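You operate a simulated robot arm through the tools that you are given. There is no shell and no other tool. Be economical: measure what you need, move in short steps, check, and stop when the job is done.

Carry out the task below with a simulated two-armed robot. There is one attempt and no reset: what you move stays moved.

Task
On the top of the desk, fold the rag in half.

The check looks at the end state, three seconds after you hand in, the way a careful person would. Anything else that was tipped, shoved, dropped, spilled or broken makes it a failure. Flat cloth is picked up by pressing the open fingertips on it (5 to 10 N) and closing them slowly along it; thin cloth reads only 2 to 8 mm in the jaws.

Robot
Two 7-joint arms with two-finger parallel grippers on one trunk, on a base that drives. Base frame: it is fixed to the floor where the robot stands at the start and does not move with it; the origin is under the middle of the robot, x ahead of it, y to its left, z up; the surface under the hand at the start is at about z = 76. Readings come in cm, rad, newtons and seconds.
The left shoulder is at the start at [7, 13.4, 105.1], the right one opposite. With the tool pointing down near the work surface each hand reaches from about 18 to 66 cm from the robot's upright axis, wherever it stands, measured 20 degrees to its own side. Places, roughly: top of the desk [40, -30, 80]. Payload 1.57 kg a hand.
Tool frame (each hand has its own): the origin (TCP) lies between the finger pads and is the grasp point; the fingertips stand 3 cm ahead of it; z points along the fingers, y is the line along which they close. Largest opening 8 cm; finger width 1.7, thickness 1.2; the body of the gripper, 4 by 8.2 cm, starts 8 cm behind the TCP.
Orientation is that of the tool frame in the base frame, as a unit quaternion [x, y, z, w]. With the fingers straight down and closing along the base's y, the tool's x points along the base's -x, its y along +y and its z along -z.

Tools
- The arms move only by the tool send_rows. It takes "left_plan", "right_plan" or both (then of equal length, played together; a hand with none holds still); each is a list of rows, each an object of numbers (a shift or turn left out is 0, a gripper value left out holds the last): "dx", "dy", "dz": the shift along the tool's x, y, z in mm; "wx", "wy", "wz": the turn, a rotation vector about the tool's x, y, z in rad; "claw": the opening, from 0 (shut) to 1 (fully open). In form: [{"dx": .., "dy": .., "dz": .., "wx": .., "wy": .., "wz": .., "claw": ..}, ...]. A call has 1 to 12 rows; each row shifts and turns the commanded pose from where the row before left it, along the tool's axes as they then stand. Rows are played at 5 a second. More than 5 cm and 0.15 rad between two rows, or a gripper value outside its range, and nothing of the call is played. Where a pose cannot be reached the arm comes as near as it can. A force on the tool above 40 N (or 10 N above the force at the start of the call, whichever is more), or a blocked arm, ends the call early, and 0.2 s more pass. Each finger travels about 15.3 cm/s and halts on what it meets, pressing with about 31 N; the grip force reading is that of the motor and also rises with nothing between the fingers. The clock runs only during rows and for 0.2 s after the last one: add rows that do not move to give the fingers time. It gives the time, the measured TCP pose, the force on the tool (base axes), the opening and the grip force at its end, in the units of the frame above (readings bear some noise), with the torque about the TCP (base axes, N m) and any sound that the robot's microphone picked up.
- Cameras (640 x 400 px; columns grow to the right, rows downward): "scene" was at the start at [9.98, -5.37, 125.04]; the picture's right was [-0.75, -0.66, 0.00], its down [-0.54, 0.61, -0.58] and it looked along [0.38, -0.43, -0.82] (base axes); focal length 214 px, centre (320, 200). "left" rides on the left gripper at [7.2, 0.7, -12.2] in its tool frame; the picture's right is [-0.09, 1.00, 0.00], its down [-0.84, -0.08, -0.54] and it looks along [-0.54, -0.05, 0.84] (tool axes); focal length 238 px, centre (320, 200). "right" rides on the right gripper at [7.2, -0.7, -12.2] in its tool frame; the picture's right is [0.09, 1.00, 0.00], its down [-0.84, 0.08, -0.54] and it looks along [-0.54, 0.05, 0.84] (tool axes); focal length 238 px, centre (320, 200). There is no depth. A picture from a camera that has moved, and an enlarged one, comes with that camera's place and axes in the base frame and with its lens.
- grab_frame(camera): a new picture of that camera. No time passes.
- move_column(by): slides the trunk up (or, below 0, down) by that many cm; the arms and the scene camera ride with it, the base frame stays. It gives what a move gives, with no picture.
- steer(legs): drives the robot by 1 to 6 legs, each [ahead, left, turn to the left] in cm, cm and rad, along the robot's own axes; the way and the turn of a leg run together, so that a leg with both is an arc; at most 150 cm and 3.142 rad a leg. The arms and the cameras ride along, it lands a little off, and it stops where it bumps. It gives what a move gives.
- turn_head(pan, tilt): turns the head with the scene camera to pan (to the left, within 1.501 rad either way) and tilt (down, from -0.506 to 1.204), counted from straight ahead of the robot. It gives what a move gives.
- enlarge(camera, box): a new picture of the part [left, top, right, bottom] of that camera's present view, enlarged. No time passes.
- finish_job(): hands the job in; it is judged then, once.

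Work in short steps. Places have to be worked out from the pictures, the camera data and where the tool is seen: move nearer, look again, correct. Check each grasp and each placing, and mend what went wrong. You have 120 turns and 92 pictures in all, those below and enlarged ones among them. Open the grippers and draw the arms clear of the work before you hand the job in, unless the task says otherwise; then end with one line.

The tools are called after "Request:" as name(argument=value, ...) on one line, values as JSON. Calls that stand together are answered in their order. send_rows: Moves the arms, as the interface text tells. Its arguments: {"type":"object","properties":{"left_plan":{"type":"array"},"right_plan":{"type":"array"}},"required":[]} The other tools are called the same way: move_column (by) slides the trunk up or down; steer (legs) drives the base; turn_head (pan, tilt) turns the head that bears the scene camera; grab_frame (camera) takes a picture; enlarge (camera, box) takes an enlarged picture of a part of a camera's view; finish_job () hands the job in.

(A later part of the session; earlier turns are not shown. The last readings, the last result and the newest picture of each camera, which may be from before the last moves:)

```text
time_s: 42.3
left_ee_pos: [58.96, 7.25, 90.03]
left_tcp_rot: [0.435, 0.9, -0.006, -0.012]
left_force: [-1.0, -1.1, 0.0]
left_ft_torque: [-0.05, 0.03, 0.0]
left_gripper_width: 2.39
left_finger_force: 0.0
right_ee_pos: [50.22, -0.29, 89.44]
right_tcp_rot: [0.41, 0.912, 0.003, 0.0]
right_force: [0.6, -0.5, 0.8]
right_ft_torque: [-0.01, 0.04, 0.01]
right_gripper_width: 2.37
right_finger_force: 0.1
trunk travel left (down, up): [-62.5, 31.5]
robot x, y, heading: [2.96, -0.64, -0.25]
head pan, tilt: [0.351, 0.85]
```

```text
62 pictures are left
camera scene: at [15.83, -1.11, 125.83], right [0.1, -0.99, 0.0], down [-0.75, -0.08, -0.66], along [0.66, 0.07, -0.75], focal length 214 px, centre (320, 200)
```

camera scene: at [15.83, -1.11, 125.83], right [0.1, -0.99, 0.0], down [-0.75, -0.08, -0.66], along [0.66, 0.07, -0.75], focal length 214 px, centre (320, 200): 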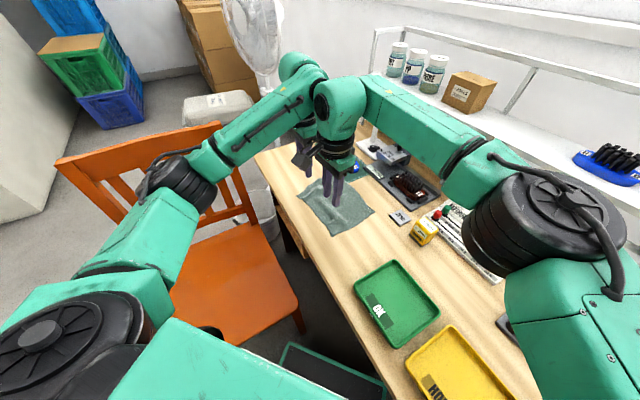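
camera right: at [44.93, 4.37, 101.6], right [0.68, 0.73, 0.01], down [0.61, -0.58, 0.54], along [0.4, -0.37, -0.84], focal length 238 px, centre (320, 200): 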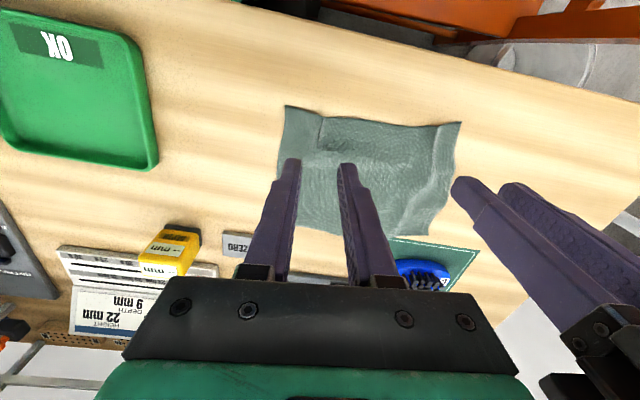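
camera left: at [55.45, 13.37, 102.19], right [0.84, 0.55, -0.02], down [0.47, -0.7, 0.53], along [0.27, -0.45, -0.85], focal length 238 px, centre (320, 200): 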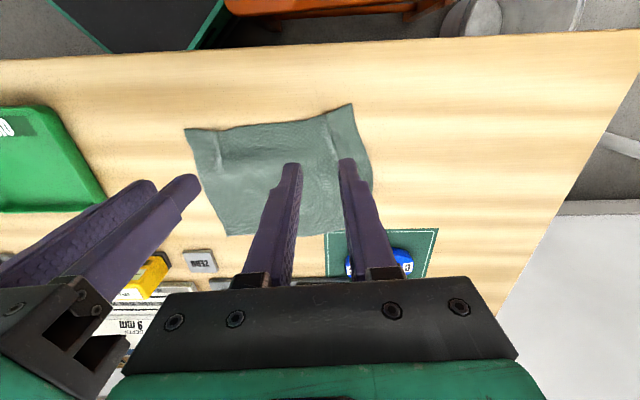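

The cloth is flat: C(46.5,-1.2), D(60,11), B(56,-12.8), A(71.6,0.5). I re-aim nearer the corners with a smaller opening and descend.

Request:
send_rows(left_plan=[{"dx": 6, "dy": 8, "claw": 0.22}, {"dx": 6, "dy": 8, "wz": -0.05}, {"dz": 25}, {"dz": 25}, {"dz": 25}, {"dz": 20}, {"dz": 5}, {}, {}], right_plan=[{"dx": 4, "dy": -9.5, "claw": 0.22}, {"dx": 4, "dy": -9.5}, {"dz": 25}, {"dz": 25}, {"dz": 25}, {"dz": 15}, {"dz": 4}, {}, {}])

Request:
enlarge(camera="left", box=[80, 80, 400, 280])

Request:
enlarge(camera="right", box=[220, 80, 540, 280])

```text
time_s: 44.3
left_ee_pos: [59.35, 8.82, 80.09]
left_tcp_rot: [0.418, 0.908, -0.005, -0.009]
left_force: [-0.2, 0.2, -0.2]
left_ft_torque: [-0.03, 0.02, 0.02]
left_gripper_width: 1.74
left_finger_force: 0.1
right_ee_pos: [48.3, -1.25, 80.14]
right_tcp_rot: [0.411, 0.912, 0.003, 0.0]
right_force: [0.2, 0.0, -0.5]
right_ft_torque: [-0.01, -0.05, 0.02]
right_gripper_width: 1.78
right_finger_force: 0.0
trunk travel left (down, up): [-62.5, 31.5]
robot x, y, heading: [3.11, -0.72, -0.25]
head pan, tilt: [0.351, 0.85]
```

```text
2.00 times, centred on (240, 180) of left
camera zoom: at [55.48, 14.76, 92.34], right [0.82, 0.58, -0.02], down [0.5, -0.68, 0.53], along [0.3, -0.44, -0.85], focal length 477 px, centre (480, 240)
```

zoom: 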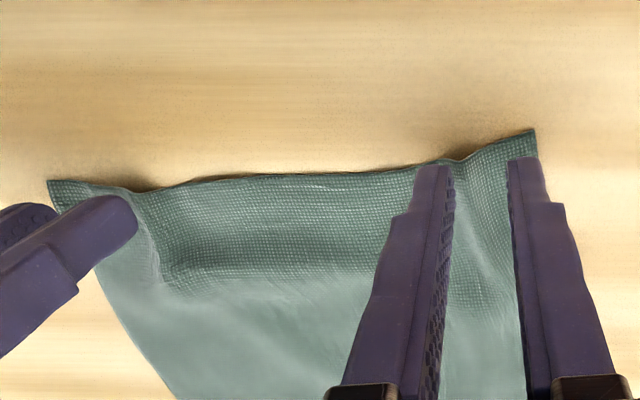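

```text
2.00 times, centred on (380, 180) of right
camera zoom: at [42.85, 3.64, 92.3], right [0.69, 0.73, 0.01], down [0.61, -0.58, 0.54], along [0.4, -0.37, -0.84], focal length 477 px, centre (200, 240)
```

zoom: 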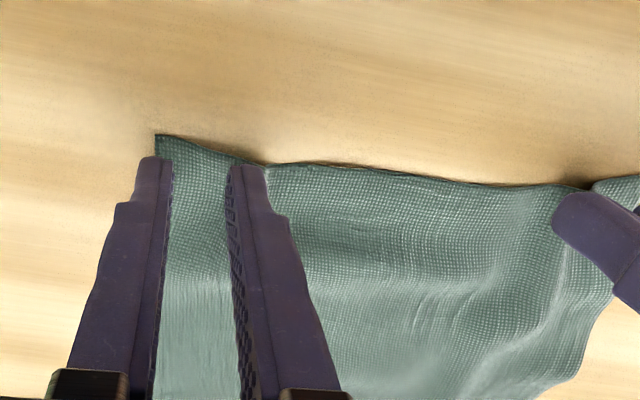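

Fingers straddle the corner rucks nicely. I shift each inward 2 mm and press down gently.

Request:
send_rows(left_plan=[{"dy": -2}, {"dz": 4}, {"dz": 3}, {"dz": 2}, {}, {}, {}], right_plan=[{"dy": 2}, {"dz": 4}, {"dz": 3}, {"dz": 2}, {}, {}, {}])

```text
time_s: 45.9
left_ee_pos: [59.19, 8.78, 79.39]
left_tcp_rot: [0.418, 0.908, -0.004, -0.009]
left_force: [0.3, 0.1, -0.5]
left_ft_torque: [-0.01, -0.01, -0.01]
left_gripper_width: 1.77
left_finger_force: 0.1
right_ee_pos: [48.5, -0.97, 79.24]
right_tcp_rot: [0.411, 0.912, 0.004, 0.0]
right_force: [-0.1, 0.4, 0.4]
right_ft_torque: [0.0, 0.01, 0.01]
right_gripper_width: 1.78
right_finger_force: 0.0
trunk travel left (down, up): [-62.5, 31.5]
robot x, y, heading: [2.97, -0.76, -0.244]
head pan, tilt: [0.351, 0.85]
```

Almost in contact; 1.5 mm more, then wait.

Request:
send_rows(left_plan=[{"dz": 1}, {"dz": 0.8}, {}, {}, {}], right_plan=[{"dz": 0.8}, {"dz": 0.6}, {}, {}, {}])

```text
time_s: 47.1
left_ee_pos: [58.99, 8.7, 79.26]
left_tcp_rot: [0.417, 0.909, -0.003, -0.008]
left_force: [1.8, -0.1, 5.4]
left_ft_torque: [0.04, -0.16, -0.02]
left_gripper_width: 1.83
left_finger_force: 0.7
right_ee_pos: [48.17, -0.9, 79.23]
right_tcp_rot: [0.411, 0.911, 0.004, 0.001]
right_force: [1.2, 0.6, 0.1]
right_ft_torque: [0.0, -0.02, -0.03]
right_gripper_width: 1.77
right_finger_force: 0.1
trunk travel left (down, up): [-62.5, 31.5]
robot x, y, heading: [3.01, -0.67, -0.256]
head pan, tilt: [0.351, 0.85]
```

Left is at 5.4 N, so I close it slowly while stepping the right down a little.

Request:
send_rows(left_plan=[{"claw": 0.18}, {"claw": 0.15}, {"claw": 0.12}, {"claw": 0.09}, {"claw": 0.06}, {"claw": 0.03}, {"claw": 0.0}, {}, {}], right_plan=[{"dz": 0.6}, {}, {}, {"dz": 0.4}, {}, {}, {}, {}, {}])

```text
time_s: 49.1
left_ee_pos: [59.07, 8.63, 79.28]
left_tcp_rot: [0.417, 0.909, -0.004, -0.009]
left_force: [0.6, 0.7, 1.9]
left_ft_torque: [0.0, -0.04, 0.02]
left_gripper_width: 0.21
left_finger_force: 24.0
right_ee_pos: [48.31, -0.97, 79.12]
right_tcp_rot: [0.411, 0.912, 0.005, 0.002]
right_force: [0.5, -1.1, 11.4]
right_ft_torque: [-0.11, 0.08, 0.01]
right_gripper_width: 1.75
right_finger_force: 0.0
trunk travel left (down, up): [-62.5, 31.5]
robot x, y, heading: [2.92, -0.43, -0.247]
head pan, tilt: [0.351, 0.85]
```

Left reads 2.1 mm, so it holds cloth. The right presses at 11 N; I close it slowly with slight relief.

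Request:
send_rows(right_plan=[{"claw": 0.18, "dz": -0.2}, {"claw": 0.15}, {"claw": 0.12}, {"claw": 0.09}, {"claw": 0.06}, {"claw": 0.03}, {"claw": 0.0}, {}, {}])

Request:
enlarge(camera="left", box=[80, 80, 400, 280])

Request:
enlarge(camera="right", box=[220, 80, 540, 280])

```text
time_s: 51.1
left_ee_pos: [59.02, 8.75, 79.23]
left_tcp_rot: [0.417, 0.909, -0.004, -0.007]
left_force: [-0.2, 0.9, 1.1]
left_ft_torque: [0.03, -0.02, 0.0]
left_gripper_width: 0.22
left_finger_force: 23.5
right_ee_pos: [48.39, -0.91, 79.01]
right_tcp_rot: [0.411, 0.911, 0.004, 0.002]
right_force: [-0.5, 0.8, 7.9]
right_ft_torque: [-0.02, -0.01, 0.04]
right_gripper_width: 0.0
right_finger_force: 21.3
trunk travel left (down, up): [-62.5, 31.5]
robot x, y, heading: [3.17, -0.98, -0.251]
head pan, tilt: [0.351, 0.85]
```

```text
2.00 times, centred on (240, 180) of left
camera zoom: at [55.09, 14.67, 91.32], right [0.82, 0.58, -0.02], down [0.5, -0.68, 0.53], along [0.3, -0.44, -0.85], focal length 477 px, centre (480, 240)
```

zoom: 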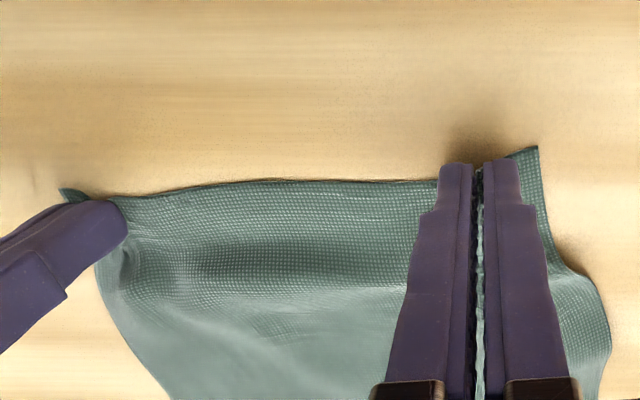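

```text
2.00 times, centred on (380, 180) of right
camera zoom: at [42.98, 3.83, 91.33], right [0.69, 0.73, 0.01], down [0.61, -0.58, 0.54], along [0.4, -0.37, -0.84], focal length 477 px, centre (200, 240)
```

zoom: 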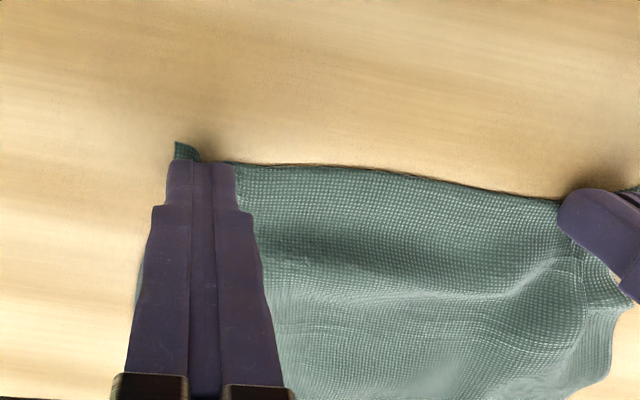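

Left holds, but the right closed empty (0.0 mm). I raise it slightly, reopen wider, shift inward 8 mm and slightly into the cloth, and press again.

Request:
send_rows(right_plan=[{"dz": -12}, {"claw": 0.38}, {"dy": 8, "dx": -2}, {}, {"dz": 6}, {"dz": 5}, {"dz": 1}, {}, {}, {}])

Request:
enlarge(camera="right", box=[220, 80, 540, 280])

```text
time_s: 53.3
left_ee_pos: [59.09, 8.6, 79.18]
left_tcp_rot: [0.417, 0.909, -0.004, -0.008]
left_force: [1.3, -0.3, 5.1]
left_ft_torque: [0.0, -0.09, -0.02]
left_gripper_width: 0.23
left_finger_force: 23.8
right_ee_pos: [49.1, -0.7, 79.15]
right_tcp_rot: [0.411, 0.912, 0.005, 0.001]
right_force: [-0.3, 0.8, 3.3]
right_ft_torque: [-0.08, 0.01, 0.02]
right_gripper_width: 3.03
right_finger_force: 0.1
trunk travel left (down, up): [-62.5, 31.5]
robot x, y, heading: [2.73, -0.62, -0.246]
head pan, tilt: [0.351, 0.85]
```

```text
2.00 times, centred on (380, 180) of right
camera zoom: at [43.78, 4.11, 91.35], right [0.69, 0.73, 0.01], down [0.61, -0.58, 0.54], along [0.4, -0.37, -0.84], focal length 477 px, centre (200, 240)
```

zoom: 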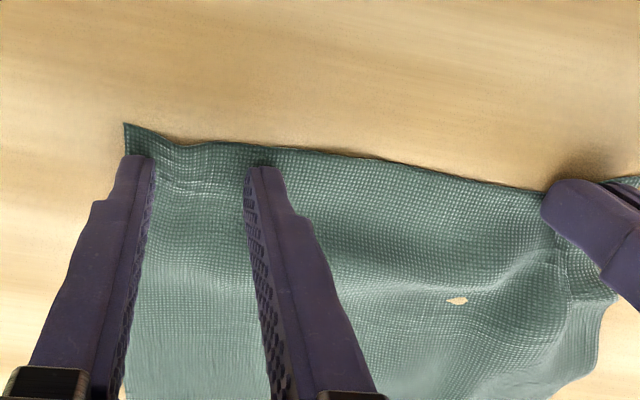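

Both right fingers rest on the cloth (3 N). I press half a millimetre more and close slowly.

Request:
send_rows(right_plan=[{"dz": 0.6}, {}, {"claw": 0.33}, {"claw": 0.28, "dz": 0.1}, {"claw": 0.23}, {"claw": 0.19}, {"claw": 0.15}, {"claw": 0.11}, {"claw": 0.07}, {"claw": 0.03}, {"claw": 0.0}, {}])

Request:
enlarge(camera="right", box=[220, 80, 540, 280])

```text
time_s: 55.9
left_ee_pos: [58.93, 8.73, 79.11]
left_tcp_rot: [0.417, 0.909, -0.006, -0.008]
left_force: [-10.4, -10.4, 3.0]
left_ft_torque: [-0.3, 0.31, -0.04]
left_gripper_width: 0.2
left_finger_force: 23.5
right_ee_pos: [49.03, -0.5, 79.19]
right_tcp_rot: [0.412, 0.911, 0.005, 0.001]
right_force: [10.7, 9.8, 9.6]
right_ft_torque: [0.25, -0.28, 0.06]
right_gripper_width: 0.23
right_finger_force: 23.7
trunk travel left (down, up): [-62.5, 31.5]
robot x, y, heading: [3.06, -0.97, -0.253]
head pan, tilt: [0.351, 0.85]
```

```text
2.00 times, centred on (380, 180) of right
camera zoom: at [43.7, 4.19, 91.33], right [0.69, 0.73, 0.01], down [0.61, -0.58, 0.54], along [0.4, -0.37, -0.84], focal length 477 px, centre (200, 240)
```

zoom: 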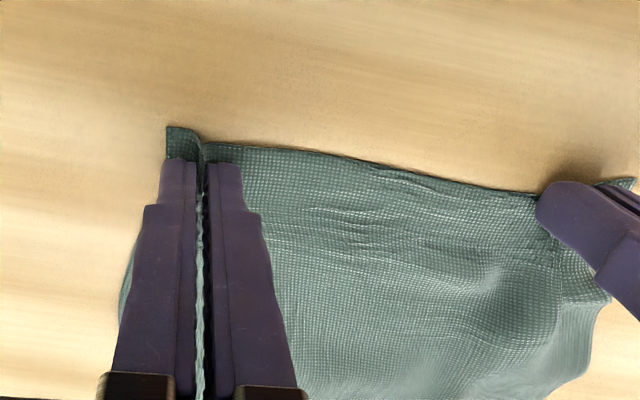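

Both hold (2.0 and 2.3 mm). I relax the tension and drag the flat cloth 6 cm toward the robot, so the fold happens in the region where the wrists stay clear.

Request:
send_rows(left_plan=[{"dy": -3, "dz": -3}, {"wz": -0.011}, {"dx": 8}, {"dx": 10}, {"dx": 10}, {"dx": 10}, {"dx": 10}, {"dx": 8}, {"dx": 4}, {}, {}], right_plan=[{"dy": 3, "dz": -3}, {}, {"dx": 8}, {"dx": 10}, {"dx": 10}, {"dx": 10}, {"dx": 10}, {"dx": 8}, {"dx": 4}, {}, {}])

Request:
grab_frame(camera="left")

Request:
grab_frame(camera="right")

```text
time_s: 58.3
left_ee_pos: [54.76, 13.02, 79.44]
left_tcp_rot: [0.412, 0.911, -0.005, -0.009]
left_force: [-2.1, -1.2, 0.7]
left_ft_torque: [-0.03, 0.09, -0.01]
left_gripper_width: 0.23
left_finger_force: 24.1
right_ee_pos: [45.37, 4.07, 79.23]
right_tcp_rot: [0.412, 0.911, 0.003, 0.001]
right_force: [1.4, 1.8, 1.1]
right_ft_torque: [0.03, -0.03, 0.06]
right_gripper_width: 0.23
right_finger_force: 23.4
trunk travel left (down, up): [-62.5, 31.5]
robot x, y, heading: [2.97, -0.68, -0.248]
head pan, tilt: [0.351, 0.85]
```

```text
55 pictures are left
camera left: at [50.92, 19.01, 91.55], right [0.81, 0.59, -0.02], down [0.5, -0.68, 0.53], along [0.3, -0.44, -0.85], focal length 238 px, centre (320, 200)
```

left: 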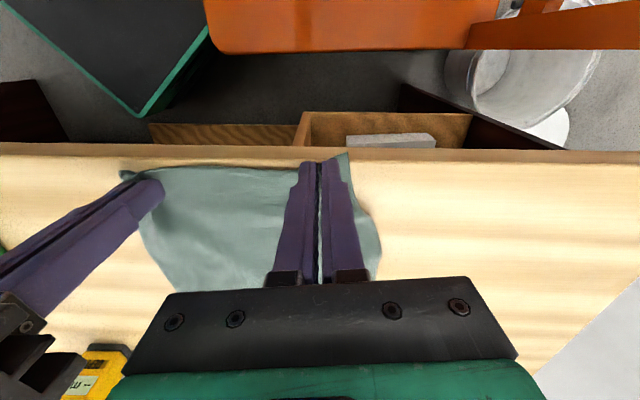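

```text
54 pictures are left
camera right: at [40.06, 8.91, 91.48], right [0.69, 0.73, 0.01], down [0.61, -0.58, 0.54], along [0.4, -0.37, -0.84], focal length 238 px, centre (320, 200)
```

right: 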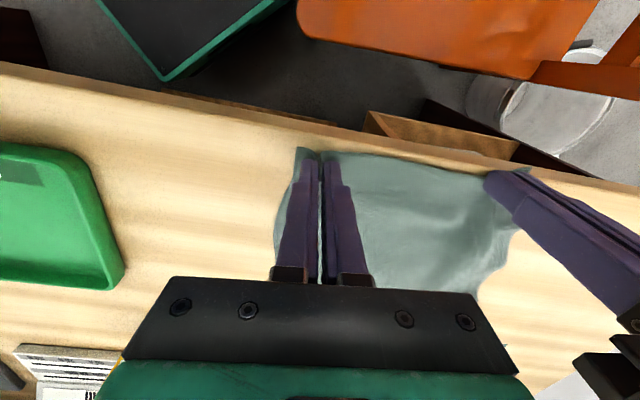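

Cloth is flat with low tension and aligned hands. Far edge is about 15 cm away, so the grip must travel 13 cm. I lift along the first quarter-circle, radius 6.5 cm.

Request:
send_rows(left_plan=[{"dx": -1.1, "dz": -8.4}, {"dx": -1.1, "dz": -8.4}, {"dx": -3.2, "dz": -7.9}, {"dx": -3.2, "dz": -7.9}, {"dx": -5.2, "dz": -6.8}, {"dx": -5.2, "dz": -6.8}, {"dx": -6.8, "dz": -5.2}, {"dx": -6.8, "dz": -5.2}, {"dx": -7.9, "dz": -3.2}, {"dx": -7.9, "dz": -3.2}, {}], right_plan=[{"dx": -1.1, "dz": -8.4}, {"dx": -1.1, "dz": -8.4}, {"dx": -3.2, "dz": -7.9}, {"dx": -3.2, "dz": -7.9}, {"dx": -5.2, "dz": -6.8}, {"dx": -5.2, "dz": -6.8}, {"dx": -6.8, "dz": -5.2}, {"dx": -6.8, "dz": -5.2}, {"dx": -7.9, "dz": -3.2}, {"dx": -7.9, "dz": -3.2}, {}])

Request:
grab_frame(camera="left")

Request:
grab_frame(camera="right")

Request:
enlarge(camera="scene", box=[240, 120, 440, 245])

```text
time_s: 60.7
left_ee_pos: [58.18, 9.38, 85.83]
left_tcp_rot: [0.412, 0.911, -0.005, -0.009]
left_force: [-1.4, -0.8, -0.2]
left_ft_torque: [-0.07, 0.02, -0.01]
left_gripper_width: 0.22
left_finger_force: 23.5
right_ee_pos: [48.54, 0.62, 85.61]
right_tcp_rot: [0.411, 0.911, 0.004, 0.001]
right_force: [1.1, 1.0, 0.3]
right_ft_torque: [0.09, -0.03, -0.03]
right_gripper_width: 0.2
right_finger_force: 24.3
trunk travel left (down, up): [-62.5, 31.5]
robot x, y, heading: [3.05, -0.61, -0.248]
head pan, tilt: [0.351, 0.85]
```

```text
53 pictures are left
camera left: at [54.23, 15.26, 97.85], right [0.81, 0.59, -0.02], down [0.5, -0.68, 0.53], along [0.3, -0.44, -0.85], focal length 238 px, centre (320, 200)
```

left: 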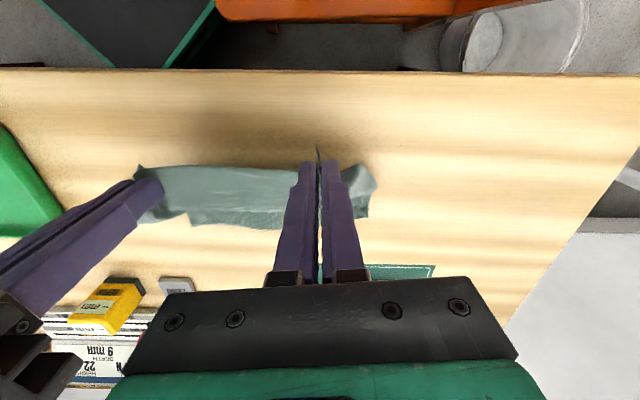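

```text
52 pictures are left
camera right: at [43.3, 5.29, 97.84], right [0.69, 0.73, 0.01], down [0.61, -0.58, 0.54], along [0.4, -0.37, -0.84], focal length 238 px, centre (320, 200)
```

right: 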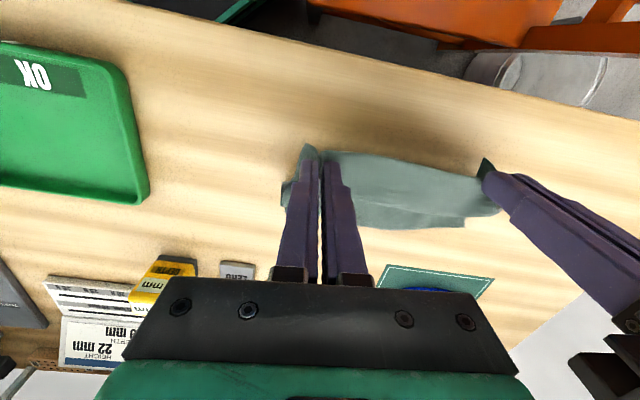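

```text
3.20 times, centred on (340, 182) of scene
camera zoom: at [15.74, -1.1, 125.84], right [0.1, -0.99, 0.0], down [-0.75, -0.08, -0.66], along [0.66, 0.07, -0.75], focal length 686 px, centre (256, 256)
```

zoom: 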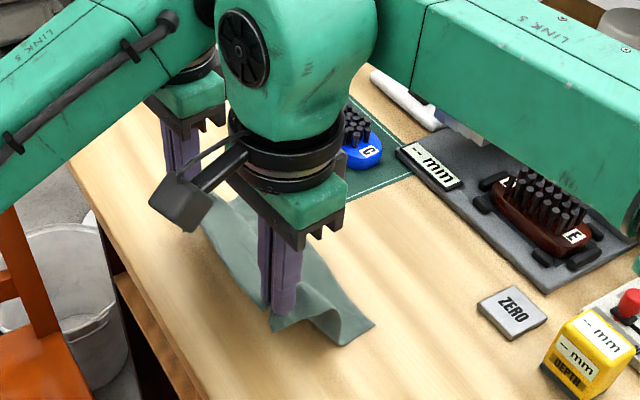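

The fold is forming well: the far half lies flat and unmoved (A 68.1,5.3; B 52,-7.8) with low tension. I carry on over the top of the arc to about 3 cm high, then check.

Request:
send_rows(left_plan=[{"dx": -8.4, "dz": -1.1}, {"dx": -8.4, "dz": -1.1}, {"dx": -8.4, "dz": 1.1}, {"dx": -8.4, "dz": 1.1}, {"dx": -7.9, "dz": 3.2}, {"dx": -7.9, "dz": 3.2}, {"dx": -6.8, "dz": 5.2}, {"dx": -6.8, "dz": 5.2}, {"dx": -5.2, "dz": 6.8}, {"dx": -5.2, "dz": 6.8}, {}], right_plan=[{"dx": -8.4, "dz": -1.1}, {"dx": -8.4, "dz": -1.1}, {"dx": -8.4, "dz": 1.1}, {"dx": -8.4, "dz": 1.1}, {"dx": -7.9, "dz": 3.2}, {"dx": -7.9, "dz": 3.2}, {"dx": -6.8, "dz": 5.2}, {"dx": -6.8, "dz": 5.2}, {"dx": -5.2, "dz": 6.8}, {"dx": -5.2, "dz": 6.8}, {}])

Request:
grab_frame(camera="left")

Request:
grab_frame(camera="right")

Request:
enlarge(camera="scene", box=[240, 120, 440, 245])

```text
time_s: 63.1
left_ee_pos: [62.87, 3.87, 82.69]
left_tcp_rot: [0.413, 0.911, -0.004, -0.009]
left_force: [-2.0, -0.8, -0.3]
left_ft_torque: [-0.05, 0.05, -0.02]
left_gripper_width: 0.2
left_finger_force: 23.9
right_ee_pos: [53.38, -5.0, 82.47]
right_tcp_rot: [0.411, 0.911, 0.004, 0.0]
right_force: [1.3, 2.2, -0.4]
right_ft_torque: [0.06, -0.03, 0.0]
right_gripper_width: 0.26
right_finger_force: 23.9
trunk travel left (down, up): [-62.5, 31.5]
robot x, y, heading: [3.14, -1.36, -0.251]
head pan, tilt: [0.351, 0.85]
```

```text
50 pictures are left
camera left: at [58.99, 9.74, 94.72], right [0.81, 0.59, -0.02], down [0.5, -0.68, 0.53], along [0.3, -0.44, -0.85], focal length 238 px, centre (320, 200)
```

left: 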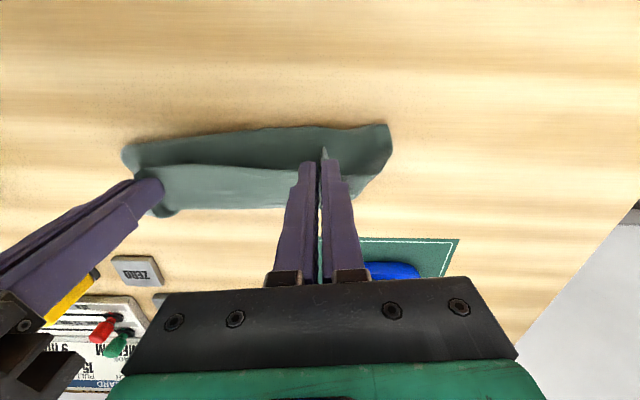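

```text
49 pictures are left
camera right: at [48.09, -0.22, 94.67], right [0.69, 0.73, 0.01], down [0.61, -0.58, 0.54], along [0.4, -0.37, -0.84], focal length 238 px, centre (320, 200)
```

right: 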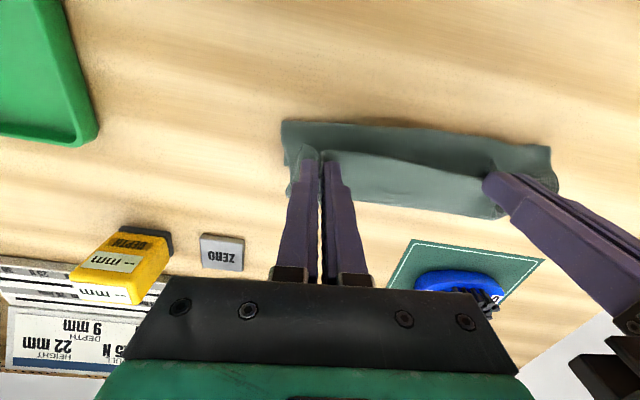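

```text
3.20 times, centred on (340, 182) of scene
camera zoom: at [15.73, -1.11, 125.84], right [0.1, -0.99, 0.0], down [-0.75, -0.08, -0.66], along [0.66, 0.07, -0.75], focal length 686 px, centre (256, 256)
```

zoom: 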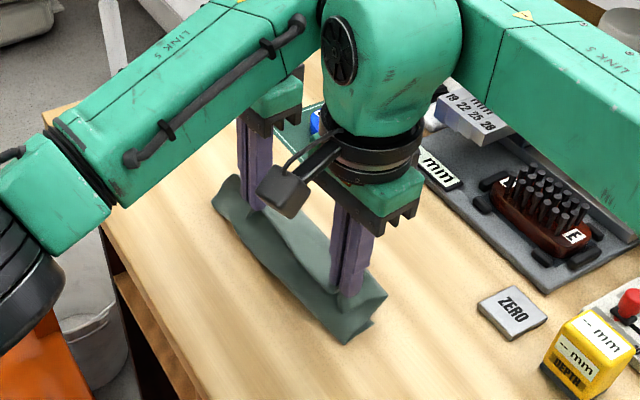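

The fold is forming cleanly. I finish the arc down onto the far edge.

Request:
send_rows(left_plan=[{"dx": -3.3, "dz": 7.9}, {"dx": -3.3, "dz": 7.9}, {"dx": -1.5, "dz": 7}, {"dx": -1, "dz": 5}, {"dz": 2}, {}], right_plan=[{"dx": -3.3, "dz": 7.9}, {"dx": -3.3, "dz": 7.9}, {"dx": -1.5, "dz": 7}, {"dx": -1, "dz": 5}, {"dz": 1}, {}])

Request:
enlarge(camera="left", box=[80, 90, 420, 300])

Request:
enlarge(camera="right", box=[240, 90, 580, 300])

```text
time_s: 64.5
left_ee_pos: [63.5, 3.31, 79.51]
left_tcp_rot: [0.412, 0.911, -0.005, -0.009]
left_force: [-1.6, -0.3, 0.2]
left_ft_torque: [-0.02, 0.05, -0.02]
left_gripper_width: 0.21
left_finger_force: 23.7
right_ee_pos: [53.97, -5.76, 79.67]
right_tcp_rot: [0.412, 0.911, 0.005, 0.001]
right_force: [1.6, 0.7, 0.2]
right_ft_torque: [-0.01, -0.08, -0.01]
right_gripper_width: 0.23
right_finger_force: 23.9
trunk travel left (down, up): [-62.5, 31.5]
robot x, y, heading: [2.74, -0.74, -0.255]
head pan, tilt: [0.351, 0.85]
```

```text
1.88 times, centred on (250, 195) of left
camera zoom: at [59.56, 9.11, 91.65], right [0.81, 0.59, -0.02], down [0.5, -0.68, 0.53], along [0.3, -0.44, -0.85], focal length 449 px, centre (452, 209)
```

zoom: 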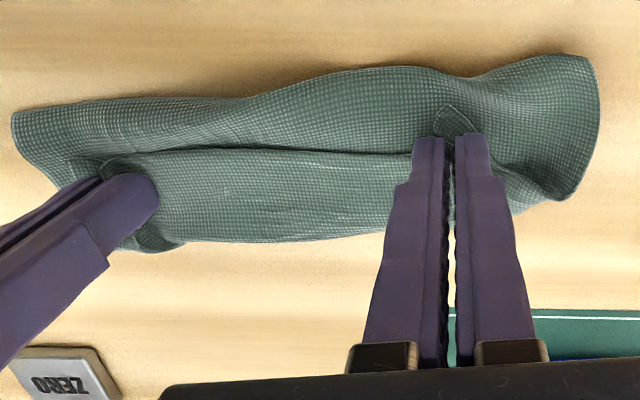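

```text
1.88 times, centred on (410, 195) of right
camera zoom: at [48.78, -0.95, 91.8], right [0.69, 0.73, 0.01], down [0.61, -0.58, 0.54], along [0.4, -0.37, -0.84], focal length 449 px, centre (151, 209)
```

zoom: 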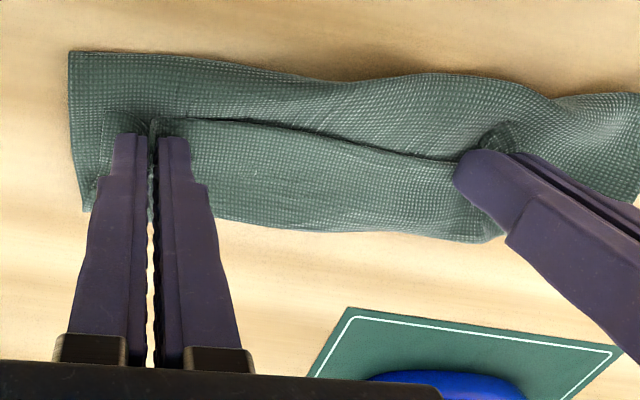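

The grip line ended about 3 cm short of the far edge, because the lower half crept forward to about m 43 while slack is bulging at the fold. I lift 1.5 cm, move 3 cm further and set down at the far edge.

Request:
send_rows(left_plan=[{"dz": -8}, {"dz": -8, "dx": -2}, {"dx": -8}, {"dx": -8}, {"dx": -8, "dz": 2}, {"dx": -3, "dz": 5}, {"dz": 5}, {"dz": 3}, {}], right_plan=[{"dz": -8}, {"dz": -8, "dx": -2}, {"dx": -8}, {"dx": -8}, {"dx": -8, "dz": 2}, {"dx": -3, "dz": 5}, {"dz": 5}, {"dz": 3}, {}])

Request:
enlarge(camera="left", box=[80, 90, 420, 300])

Request:
enlarge(camera="right", box=[240, 90, 580, 300])

Request:
enlarge(camera="scene", box=[260, 120, 420, 220])

```text
time_s: 66.5
left_ee_pos: [65.41, 1.14, 79.59]
left_tcp_rot: [0.411, 0.912, -0.004, -0.011]
left_force: [-1.5, -2.9, 0.3]
left_ft_torque: [-0.07, 0.08, -0.02]
left_gripper_width: 0.22
left_finger_force: 24.0
right_ee_pos: [56.08, -7.87, 79.82]
right_tcp_rot: [0.413, 0.911, 0.005, 0.001]
right_force: [3.3, 2.6, 0.3]
right_ft_torque: [0.09, -0.07, 0.01]
right_gripper_width: 0.24
right_finger_force: 23.1
trunk travel left (down, up): [-62.5, 31.5]
robot x, y, heading: [3.01, -0.82, -0.251]
head pan, tilt: [0.351, 0.85]
```

```text
1.88 times, centred on (250, 195) of left
camera zoom: at [61.53, 7.04, 91.66], right [0.81, 0.59, -0.02], down [0.51, -0.68, 0.53], along [0.3, -0.44, -0.85], focal length 449 px, centre (452, 209)
```

zoom: 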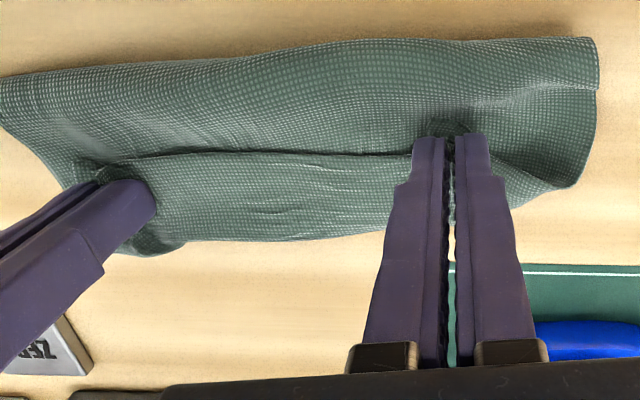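

```text
1.88 times, centred on (410, 195) of right
camera zoom: at [50.78, -3.21, 91.97], right [0.69, 0.73, 0.01], down [0.61, -0.58, 0.54], along [0.4, -0.37, -0.84], focal length 449 px, centre (151, 209)
```

zoom: 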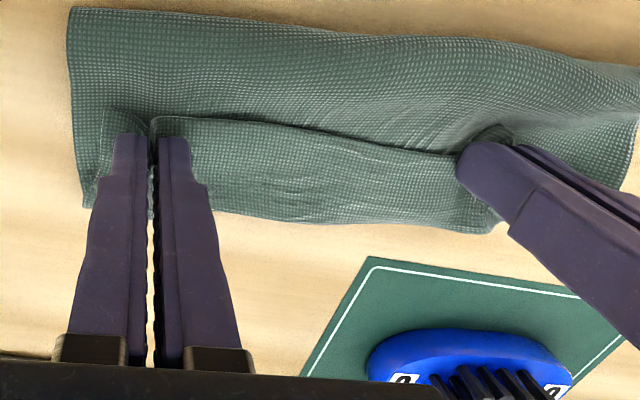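

```text
4.00 times, centred on (340, 170) of scene
camera zoom: at [15.74, -1.14, 125.84], right [0.1, -0.99, 0.0], down [-0.75, -0.08, -0.66], along [0.66, 0.07, -0.75], focal length 858 px, centre (240, 320)
```

zoom: 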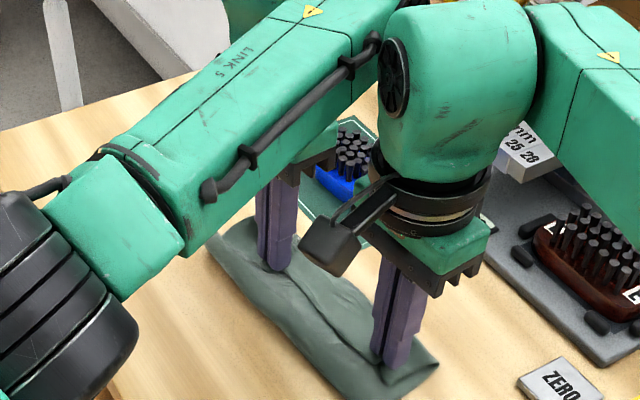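

The lower layer was dragged along with the grip by contact. I lift straight up higher (3 cm) to unload the lower layer, then go forward 2.5 cm in the air and come straight down.

Request:
send_rows(left_plan=[{"dz": -8}, {"dz": -10}, {"dz": -12}, {"dx": -4}, {"dx": -5}, {"dx": -5, "dz": 2}, {}], right_plan=[{"dz": -8}, {"dz": -10}, {"dz": -12}, {"dx": -4}, {"dx": -5}, {"dx": -5, "dz": 2}, {}])

Request:
enlarge(camera="left", box=[80, 90, 420, 300])

Request:
enlarge(camera="right", box=[240, 90, 580, 300])

```text
time_s: 68.1
left_ee_pos: [66.23, 0.42, 82.37]
left_tcp_rot: [0.415, 0.91, -0.003, -0.012]
left_force: [-3.9, -3.7, 0.0]
left_ft_torque: [-0.11, 0.13, -0.01]
left_gripper_width: 0.22
left_finger_force: 23.9
left hand out of reach, approached as far as the arm can: row 6
right_ee_pos: [56.99, -8.95, 82.66]
right_tcp_rot: [0.412, 0.911, 0.006, 0.001]
right_force: [3.1, 3.6, -0.4]
right_ft_torque: [0.12, -0.12, 0.04]
right_gripper_width: 0.23
right_finger_force: 23.4
trunk travel left (down, up): [-62.5, 31.5]
robot x, y, heading: [3.39, -1.05, -0.247]
head pan, tilt: [0.351, 0.85]
```

```text
1.88 times, centred on (250, 195) of left
camera zoom: at [62.4, 6.21, 94.49], right [0.81, 0.58, -0.02], down [0.5, -0.68, 0.53], along [0.3, -0.44, -0.85], focal length 449 px, centre (452, 209)
```

zoom: 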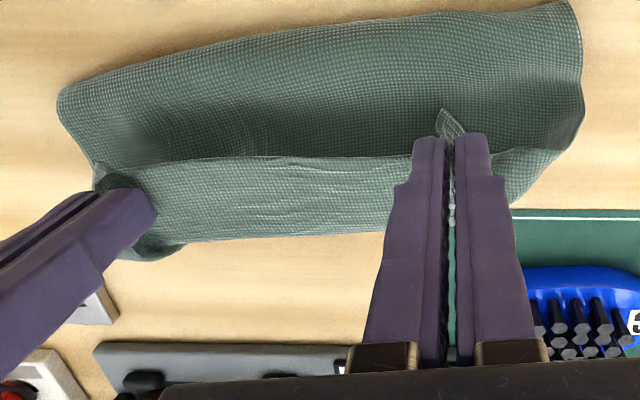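

```text
1.88 times, centred on (410, 195) of right
camera zoom: at [51.6, -4.24, 94.88], right [0.69, 0.73, 0.01], down [0.61, -0.58, 0.54], along [0.4, -0.36, -0.84], focal length 449 px, centre (151, 209)
```

zoom: 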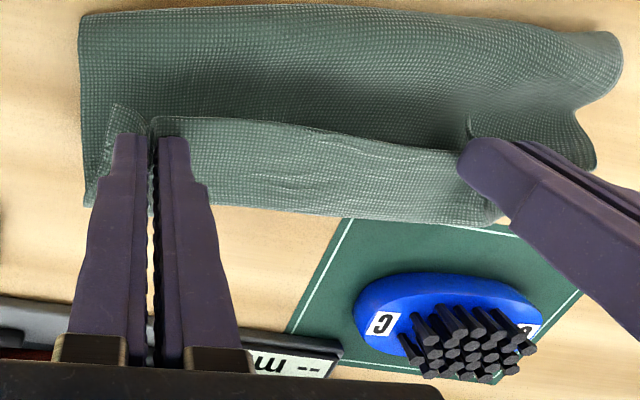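

I need to distinguish which layer the light band in front of the tips is; I look from the scene camera, up close.

Request:
enlarge(camera="scene", box=[285, 135, 385, 198])

```text
6.35 times, centred on (335, 166) of scene
camera zoom: at [15.76, -1.17, 125.84], right [0.1, -0.99, 0.0], down [-0.75, -0.08, -0.66], along [0.66, 0.07, -0.75], focal length 1362 px, centre (225, 413)
```

zoom: 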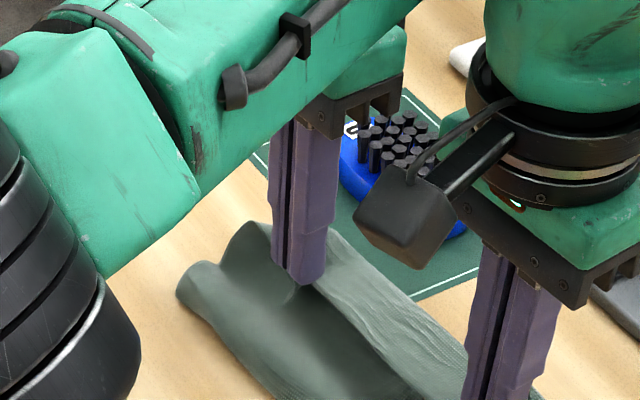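

Now I understand: the clamped cloth leaves the tips forward, so it has made a Z (band in front curling under). The cloth is springy, so I bring the grip back about 8 cm and up to undo the extra bend and look.

Request:
send_rows(left_plan=[{"dx": 8, "dz": -5}, {"dx": 10, "dz": -6}, {"dx": 12, "dz": -6}, {"dx": 12, "dz": -5}, {"dx": 12, "dz": -4}, {"dx": 12}, {"dx": 10}, {"dx": 6}, {}, {}], right_plan=[{"dx": 8, "dz": -5}, {"dx": 10, "dz": -6}, {"dx": 12, "dz": -6}, {"dx": 12, "dz": -5}, {"dx": 12, "dz": -4}, {"dx": 12}, {"dx": 10}, {"dx": 6}, {}, {}])

Request:
grab_frame(camera="left")

Request:
grab_frame(camera="right")

Request:
enlarge(camera="scene", box=[260, 130, 400, 218])

```text
time_s: 70.3
left_ee_pos: [61.12, 6.12, 85.1]
left_tcp_rot: [0.413, 0.911, -0.005, -0.009]
left_force: [-2.6, -2.6, 0.1]
left_ft_torque: [-0.11, 0.1, -0.02]
left_gripper_width: 0.21
left_finger_force: 23.8
right_ee_pos: [51.43, -2.85, 85.24]
right_tcp_rot: [0.412, 0.911, 0.004, 0.001]
right_force: [2.2, 2.9, 0.1]
right_ft_torque: [0.11, -0.09, 0.01]
right_gripper_width: 0.24
right_finger_force: 24.0
trunk travel left (down, up): [-62.5, 31.5]
robot x, y, heading: [2.76, -0.83, -0.248]
head pan, tilt: [0.351, 0.85]
```

```text
39 pictures are left
camera left: at [57.19, 11.99, 97.22], right [0.81, 0.59, -0.02], down [0.5, -0.68, 0.53], along [0.3, -0.44, -0.85], focal length 238 px, centre (320, 200)
```

left: 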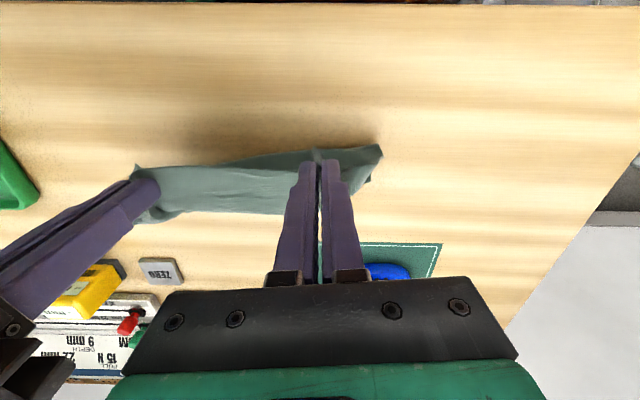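

```text
38 pictures are left
camera right: at [46.11, 1.98, 97.37], right [0.69, 0.73, 0.01], down [0.61, -0.58, 0.54], along [0.4, -0.37, -0.84], focal length 238 px, centre (320, 200)
```

right: 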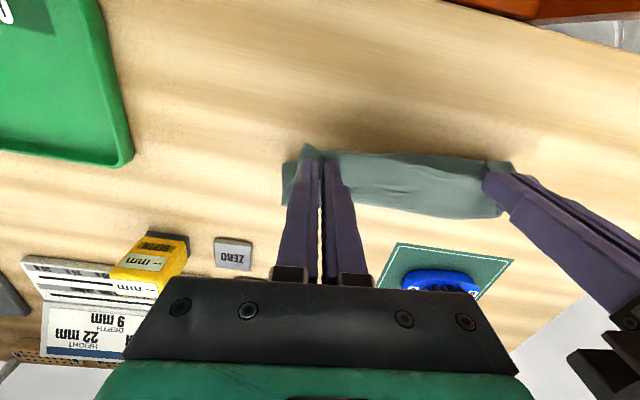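

```text
4.55 times, centred on (330, 174) of scene
camera zoom: at [15.75, -1.12, 125.84], right [0.1, -0.99, 0.0], down [-0.75, -0.08, -0.66], along [0.66, 0.07, -0.75], focal length 975 px, centre (274, 318)
```

zoom: 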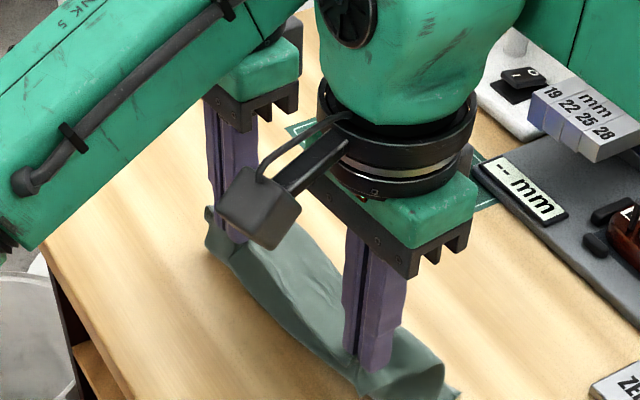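

Better plan that suits how the clamped cloth leaves the tips: lift the cloth so it hangs free, let its free edge touch down and trail while moving forward, then bring the grip back over that edge (simple C-fold). First lift clear.

Request:
send_rows(left_plan=[{"dz": -15, "dx": 5}, {"dz": -20, "dx": 5}, {"dz": -20, "dx": 5}, {"dz": -20, "dx": 5}, {"dz": -20, "dx": 5}, {"dz": -15, "dx": 5}, {}, {}], right_plan=[{"dz": -15, "dx": 5}, {"dz": -20, "dx": 5}, {"dz": -20, "dx": 5}, {"dz": -20, "dx": 5}, {"dz": -20, "dx": 5}, {"dz": -15, "dx": 5}, {}, {}])

Request:
enlarge(camera="scene", box=[220, 100, 420, 225])

Request:
grab_frame(camera="right")

```text
time_s: 72.1
left_ee_pos: [59.38, 8.33, 96.26]
left_tcp_rot: [0.412, 0.911, -0.004, -0.009]
left_force: [-5.3, -4.3, 0.5]
left_ft_torque: [-0.13, 0.16, -0.03]
left_gripper_width: 0.2
left_finger_force: 23.6
right_ee_pos: [49.37, -0.46, 96.15]
right_tcp_rot: [0.412, 0.911, 0.003, 0.001]
right_force: [5.3, 3.8, 0.6]
right_ft_torque: [0.12, -0.15, 0.01]
right_gripper_width: 0.24
right_finger_force: 23.3
trunk travel left (down, up): [-62.5, 31.5]
robot x, y, heading: [2.93, -1.2, -0.245]
head pan, tilt: [0.351, 0.85]
```

```text
3.20 times, centred on (320, 162) of scene
camera zoom: at [15.74, -1.12, 125.84], right [0.1, -0.99, 0.0], down [-0.75, -0.08, -0.66], along [0.66, 0.07, -0.75], focal length 686 px, centre (320, 320)
```

zoom: 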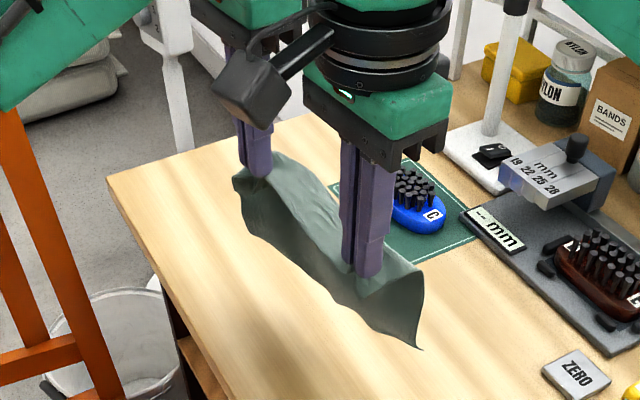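

```text
35 pictures are left
camera right: at [44.11, 4.24, 108.28], right [0.69, 0.73, 0.01], down [0.61, -0.58, 0.54], along [0.4, -0.37, -0.84], focal length 238 px, centre (320, 200)
```

right: 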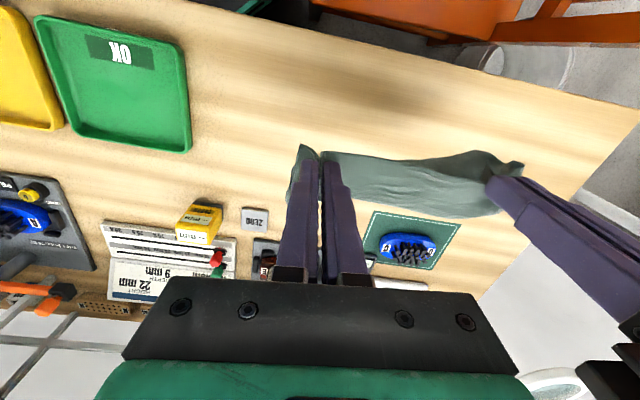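

Confirmed: the cloth leaves the tips forward, arcs over, and its free edge hangs below. I lower until the free edge nearly touches, then move forward while lowering so it trails behind.

Request:
send_rows(left_plan=[{"dz": 20}, {"dz": 25}, {"dz": 20}, {"dz": 8, "dx": -4}, {"dz": 8, "dx": -9}, {"dz": 8, "dx": -10}, {"dz": 8, "dx": -10}, {"dz": 8, "dx": -10}, {"dz": 8, "dx": -10}, {"dz": 7, "dx": -8}, {}], right_plan=[{"dz": 20}, {"dz": 25}, {"dz": 20}, {"dz": 8, "dx": -4}, {"dz": 8, "dx": -9}, {"dz": 8, "dx": -10}, {"dz": 8, "dx": -10}, {"dz": 8, "dx": -10}, {"dz": 8, "dx": -10}, {"dz": 7, "dx": -8}, {}])

Request:
enlarge(camera="scene", box=[260, 130, 400, 218])

Request:
grab_frame(camera="left")

Request:
grab_frame(camera="right")

```text
time_s: 74.5
left_ee_pos: [63.07, 3.71, 83.98]
left_tcp_rot: [0.412, 0.911, -0.005, -0.009]
left_force: [-0.9, -0.1, 0.3]
left_ft_torque: [-0.05, 0.03, -0.01]
left_gripper_width: 0.23
left_finger_force: 23.8
right_ee_pos: [53.58, -5.13, 84.06]
right_tcp_rot: [0.411, 0.912, 0.004, 0.001]
right_force: [1.1, 1.8, 0.0]
right_ft_torque: [0.02, -0.04, -0.01]
right_gripper_width: 0.22
right_finger_force: 24.2
trunk travel left (down, up): [-62.5, 31.5]
robot x, y, heading: [3.19, -0.7, -0.248]
head pan, tilt: [0.351, 0.85]
```

```text
4.55 times, centred on (330, 174) of scene
camera zoom: at [15.73, -1.1, 125.84], right [0.1, -0.99, 0.0], down [-0.75, -0.08, -0.66], along [0.66, 0.07, -0.75], focal length 975 px, centre (274, 318)
```

zoom: 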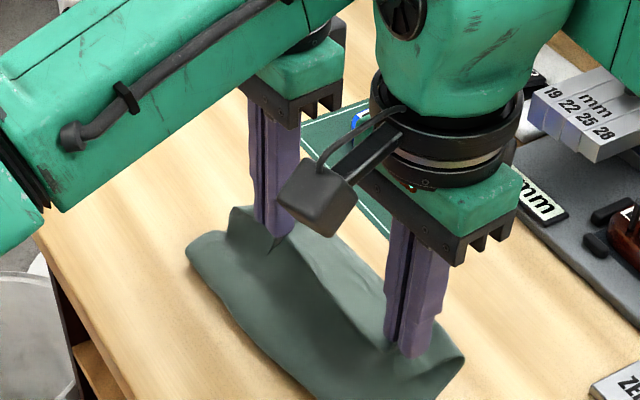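

```text
33 pictures are left
camera left: at [59.1, 9.66, 96.15], right [0.81, 0.59, -0.02], down [0.5, -0.68, 0.53], along [0.3, -0.44, -0.85], focal length 238 px, centre (320, 200)
```

left: 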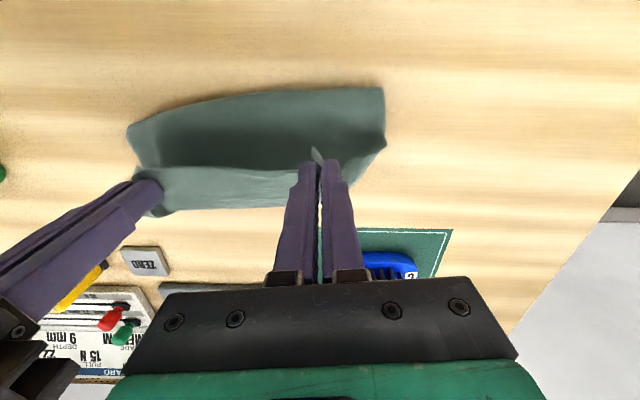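

```text
32 pictures are left
camera right: at [48.21, -0.35, 96.31], right [0.69, 0.73, 0.01], down [0.61, -0.58, 0.54], along [0.4, -0.37, -0.84], focal length 238 px, centre (320, 200)
```

right: 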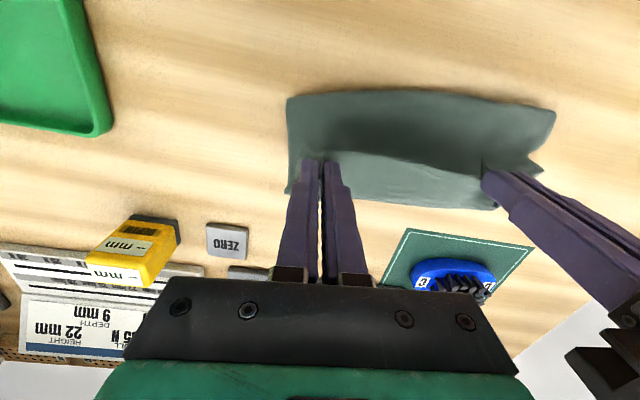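

Now it's a proper C: the free edge lies flat on the table near m≈35, and the held edge is above at m≈39 with the bend on the far side. I bring the held edge back 3 cm while lowering onto the free edge.

Request:
send_rows(left_plan=[{"dx": 6, "dz": 4}, {"dx": 7, "dz": 5}, {"dx": 7, "dz": 6}, {"dx": 6, "dz": 7}, {"dx": 4, "dz": 7}, {"dx": 2, "dz": 6}, {}], right_plan=[{"dx": 6, "dz": 4}, {"dx": 7, "dz": 5}, {"dx": 7, "dz": 6}, {"dx": 6, "dz": 7}, {"dx": 4, "dz": 7}, {"dx": 2, "dz": 6}, {}])

Request:
grab_frame(camera="left")

Request:
grab_frame(camera="right")

```text
time_s: 76.1
left_ee_pos: [60.94, 6.2, 80.53]
left_tcp_rot: [0.412, 0.911, -0.004, -0.01]
left_force: [-2.1, -1.2, -0.2]
left_ft_torque: [-0.05, 0.0, 0.01]
left_gripper_width: 0.22
left_finger_force: 23.8
right_ee_pos: [51.46, -2.71, 80.67]
right_tcp_rot: [0.412, 0.911, 0.004, 0.001]
right_force: [1.7, 2.0, -0.2]
right_ft_torque: [0.07, -0.03, 0.0]
right_gripper_width: 0.23
right_finger_force: 24.1
trunk travel left (down, up): [-62.5, 31.5]
robot x, y, heading: [3.02, -0.72, -0.251]
head pan, tilt: [0.351, 0.85]
```

```text
31 pictures are left
camera left: at [57.01, 12.08, 92.62], right [0.81, 0.59, -0.02], down [0.5, -0.68, 0.53], along [0.3, -0.44, -0.85], focal length 238 px, centre (320, 200)
```

left: 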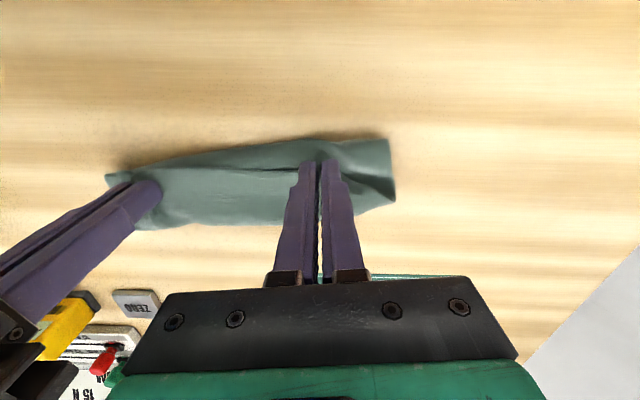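

```text
30 pictures are left
camera right: at [46.11, 2.04, 92.86], right [0.69, 0.73, 0.01], down [0.61, -0.58, 0.54], along [0.4, -0.37, -0.84], focal length 238 px, centre (320, 200)
```

right: 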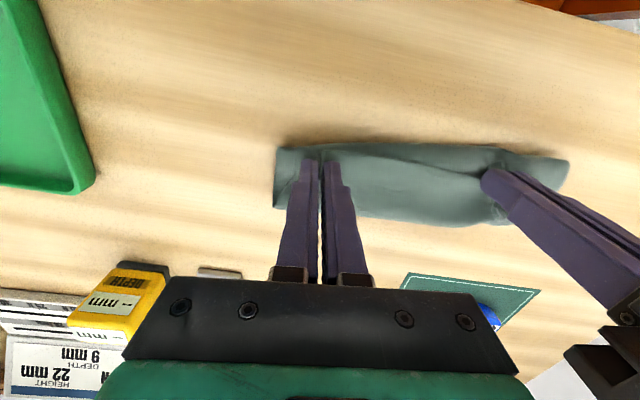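

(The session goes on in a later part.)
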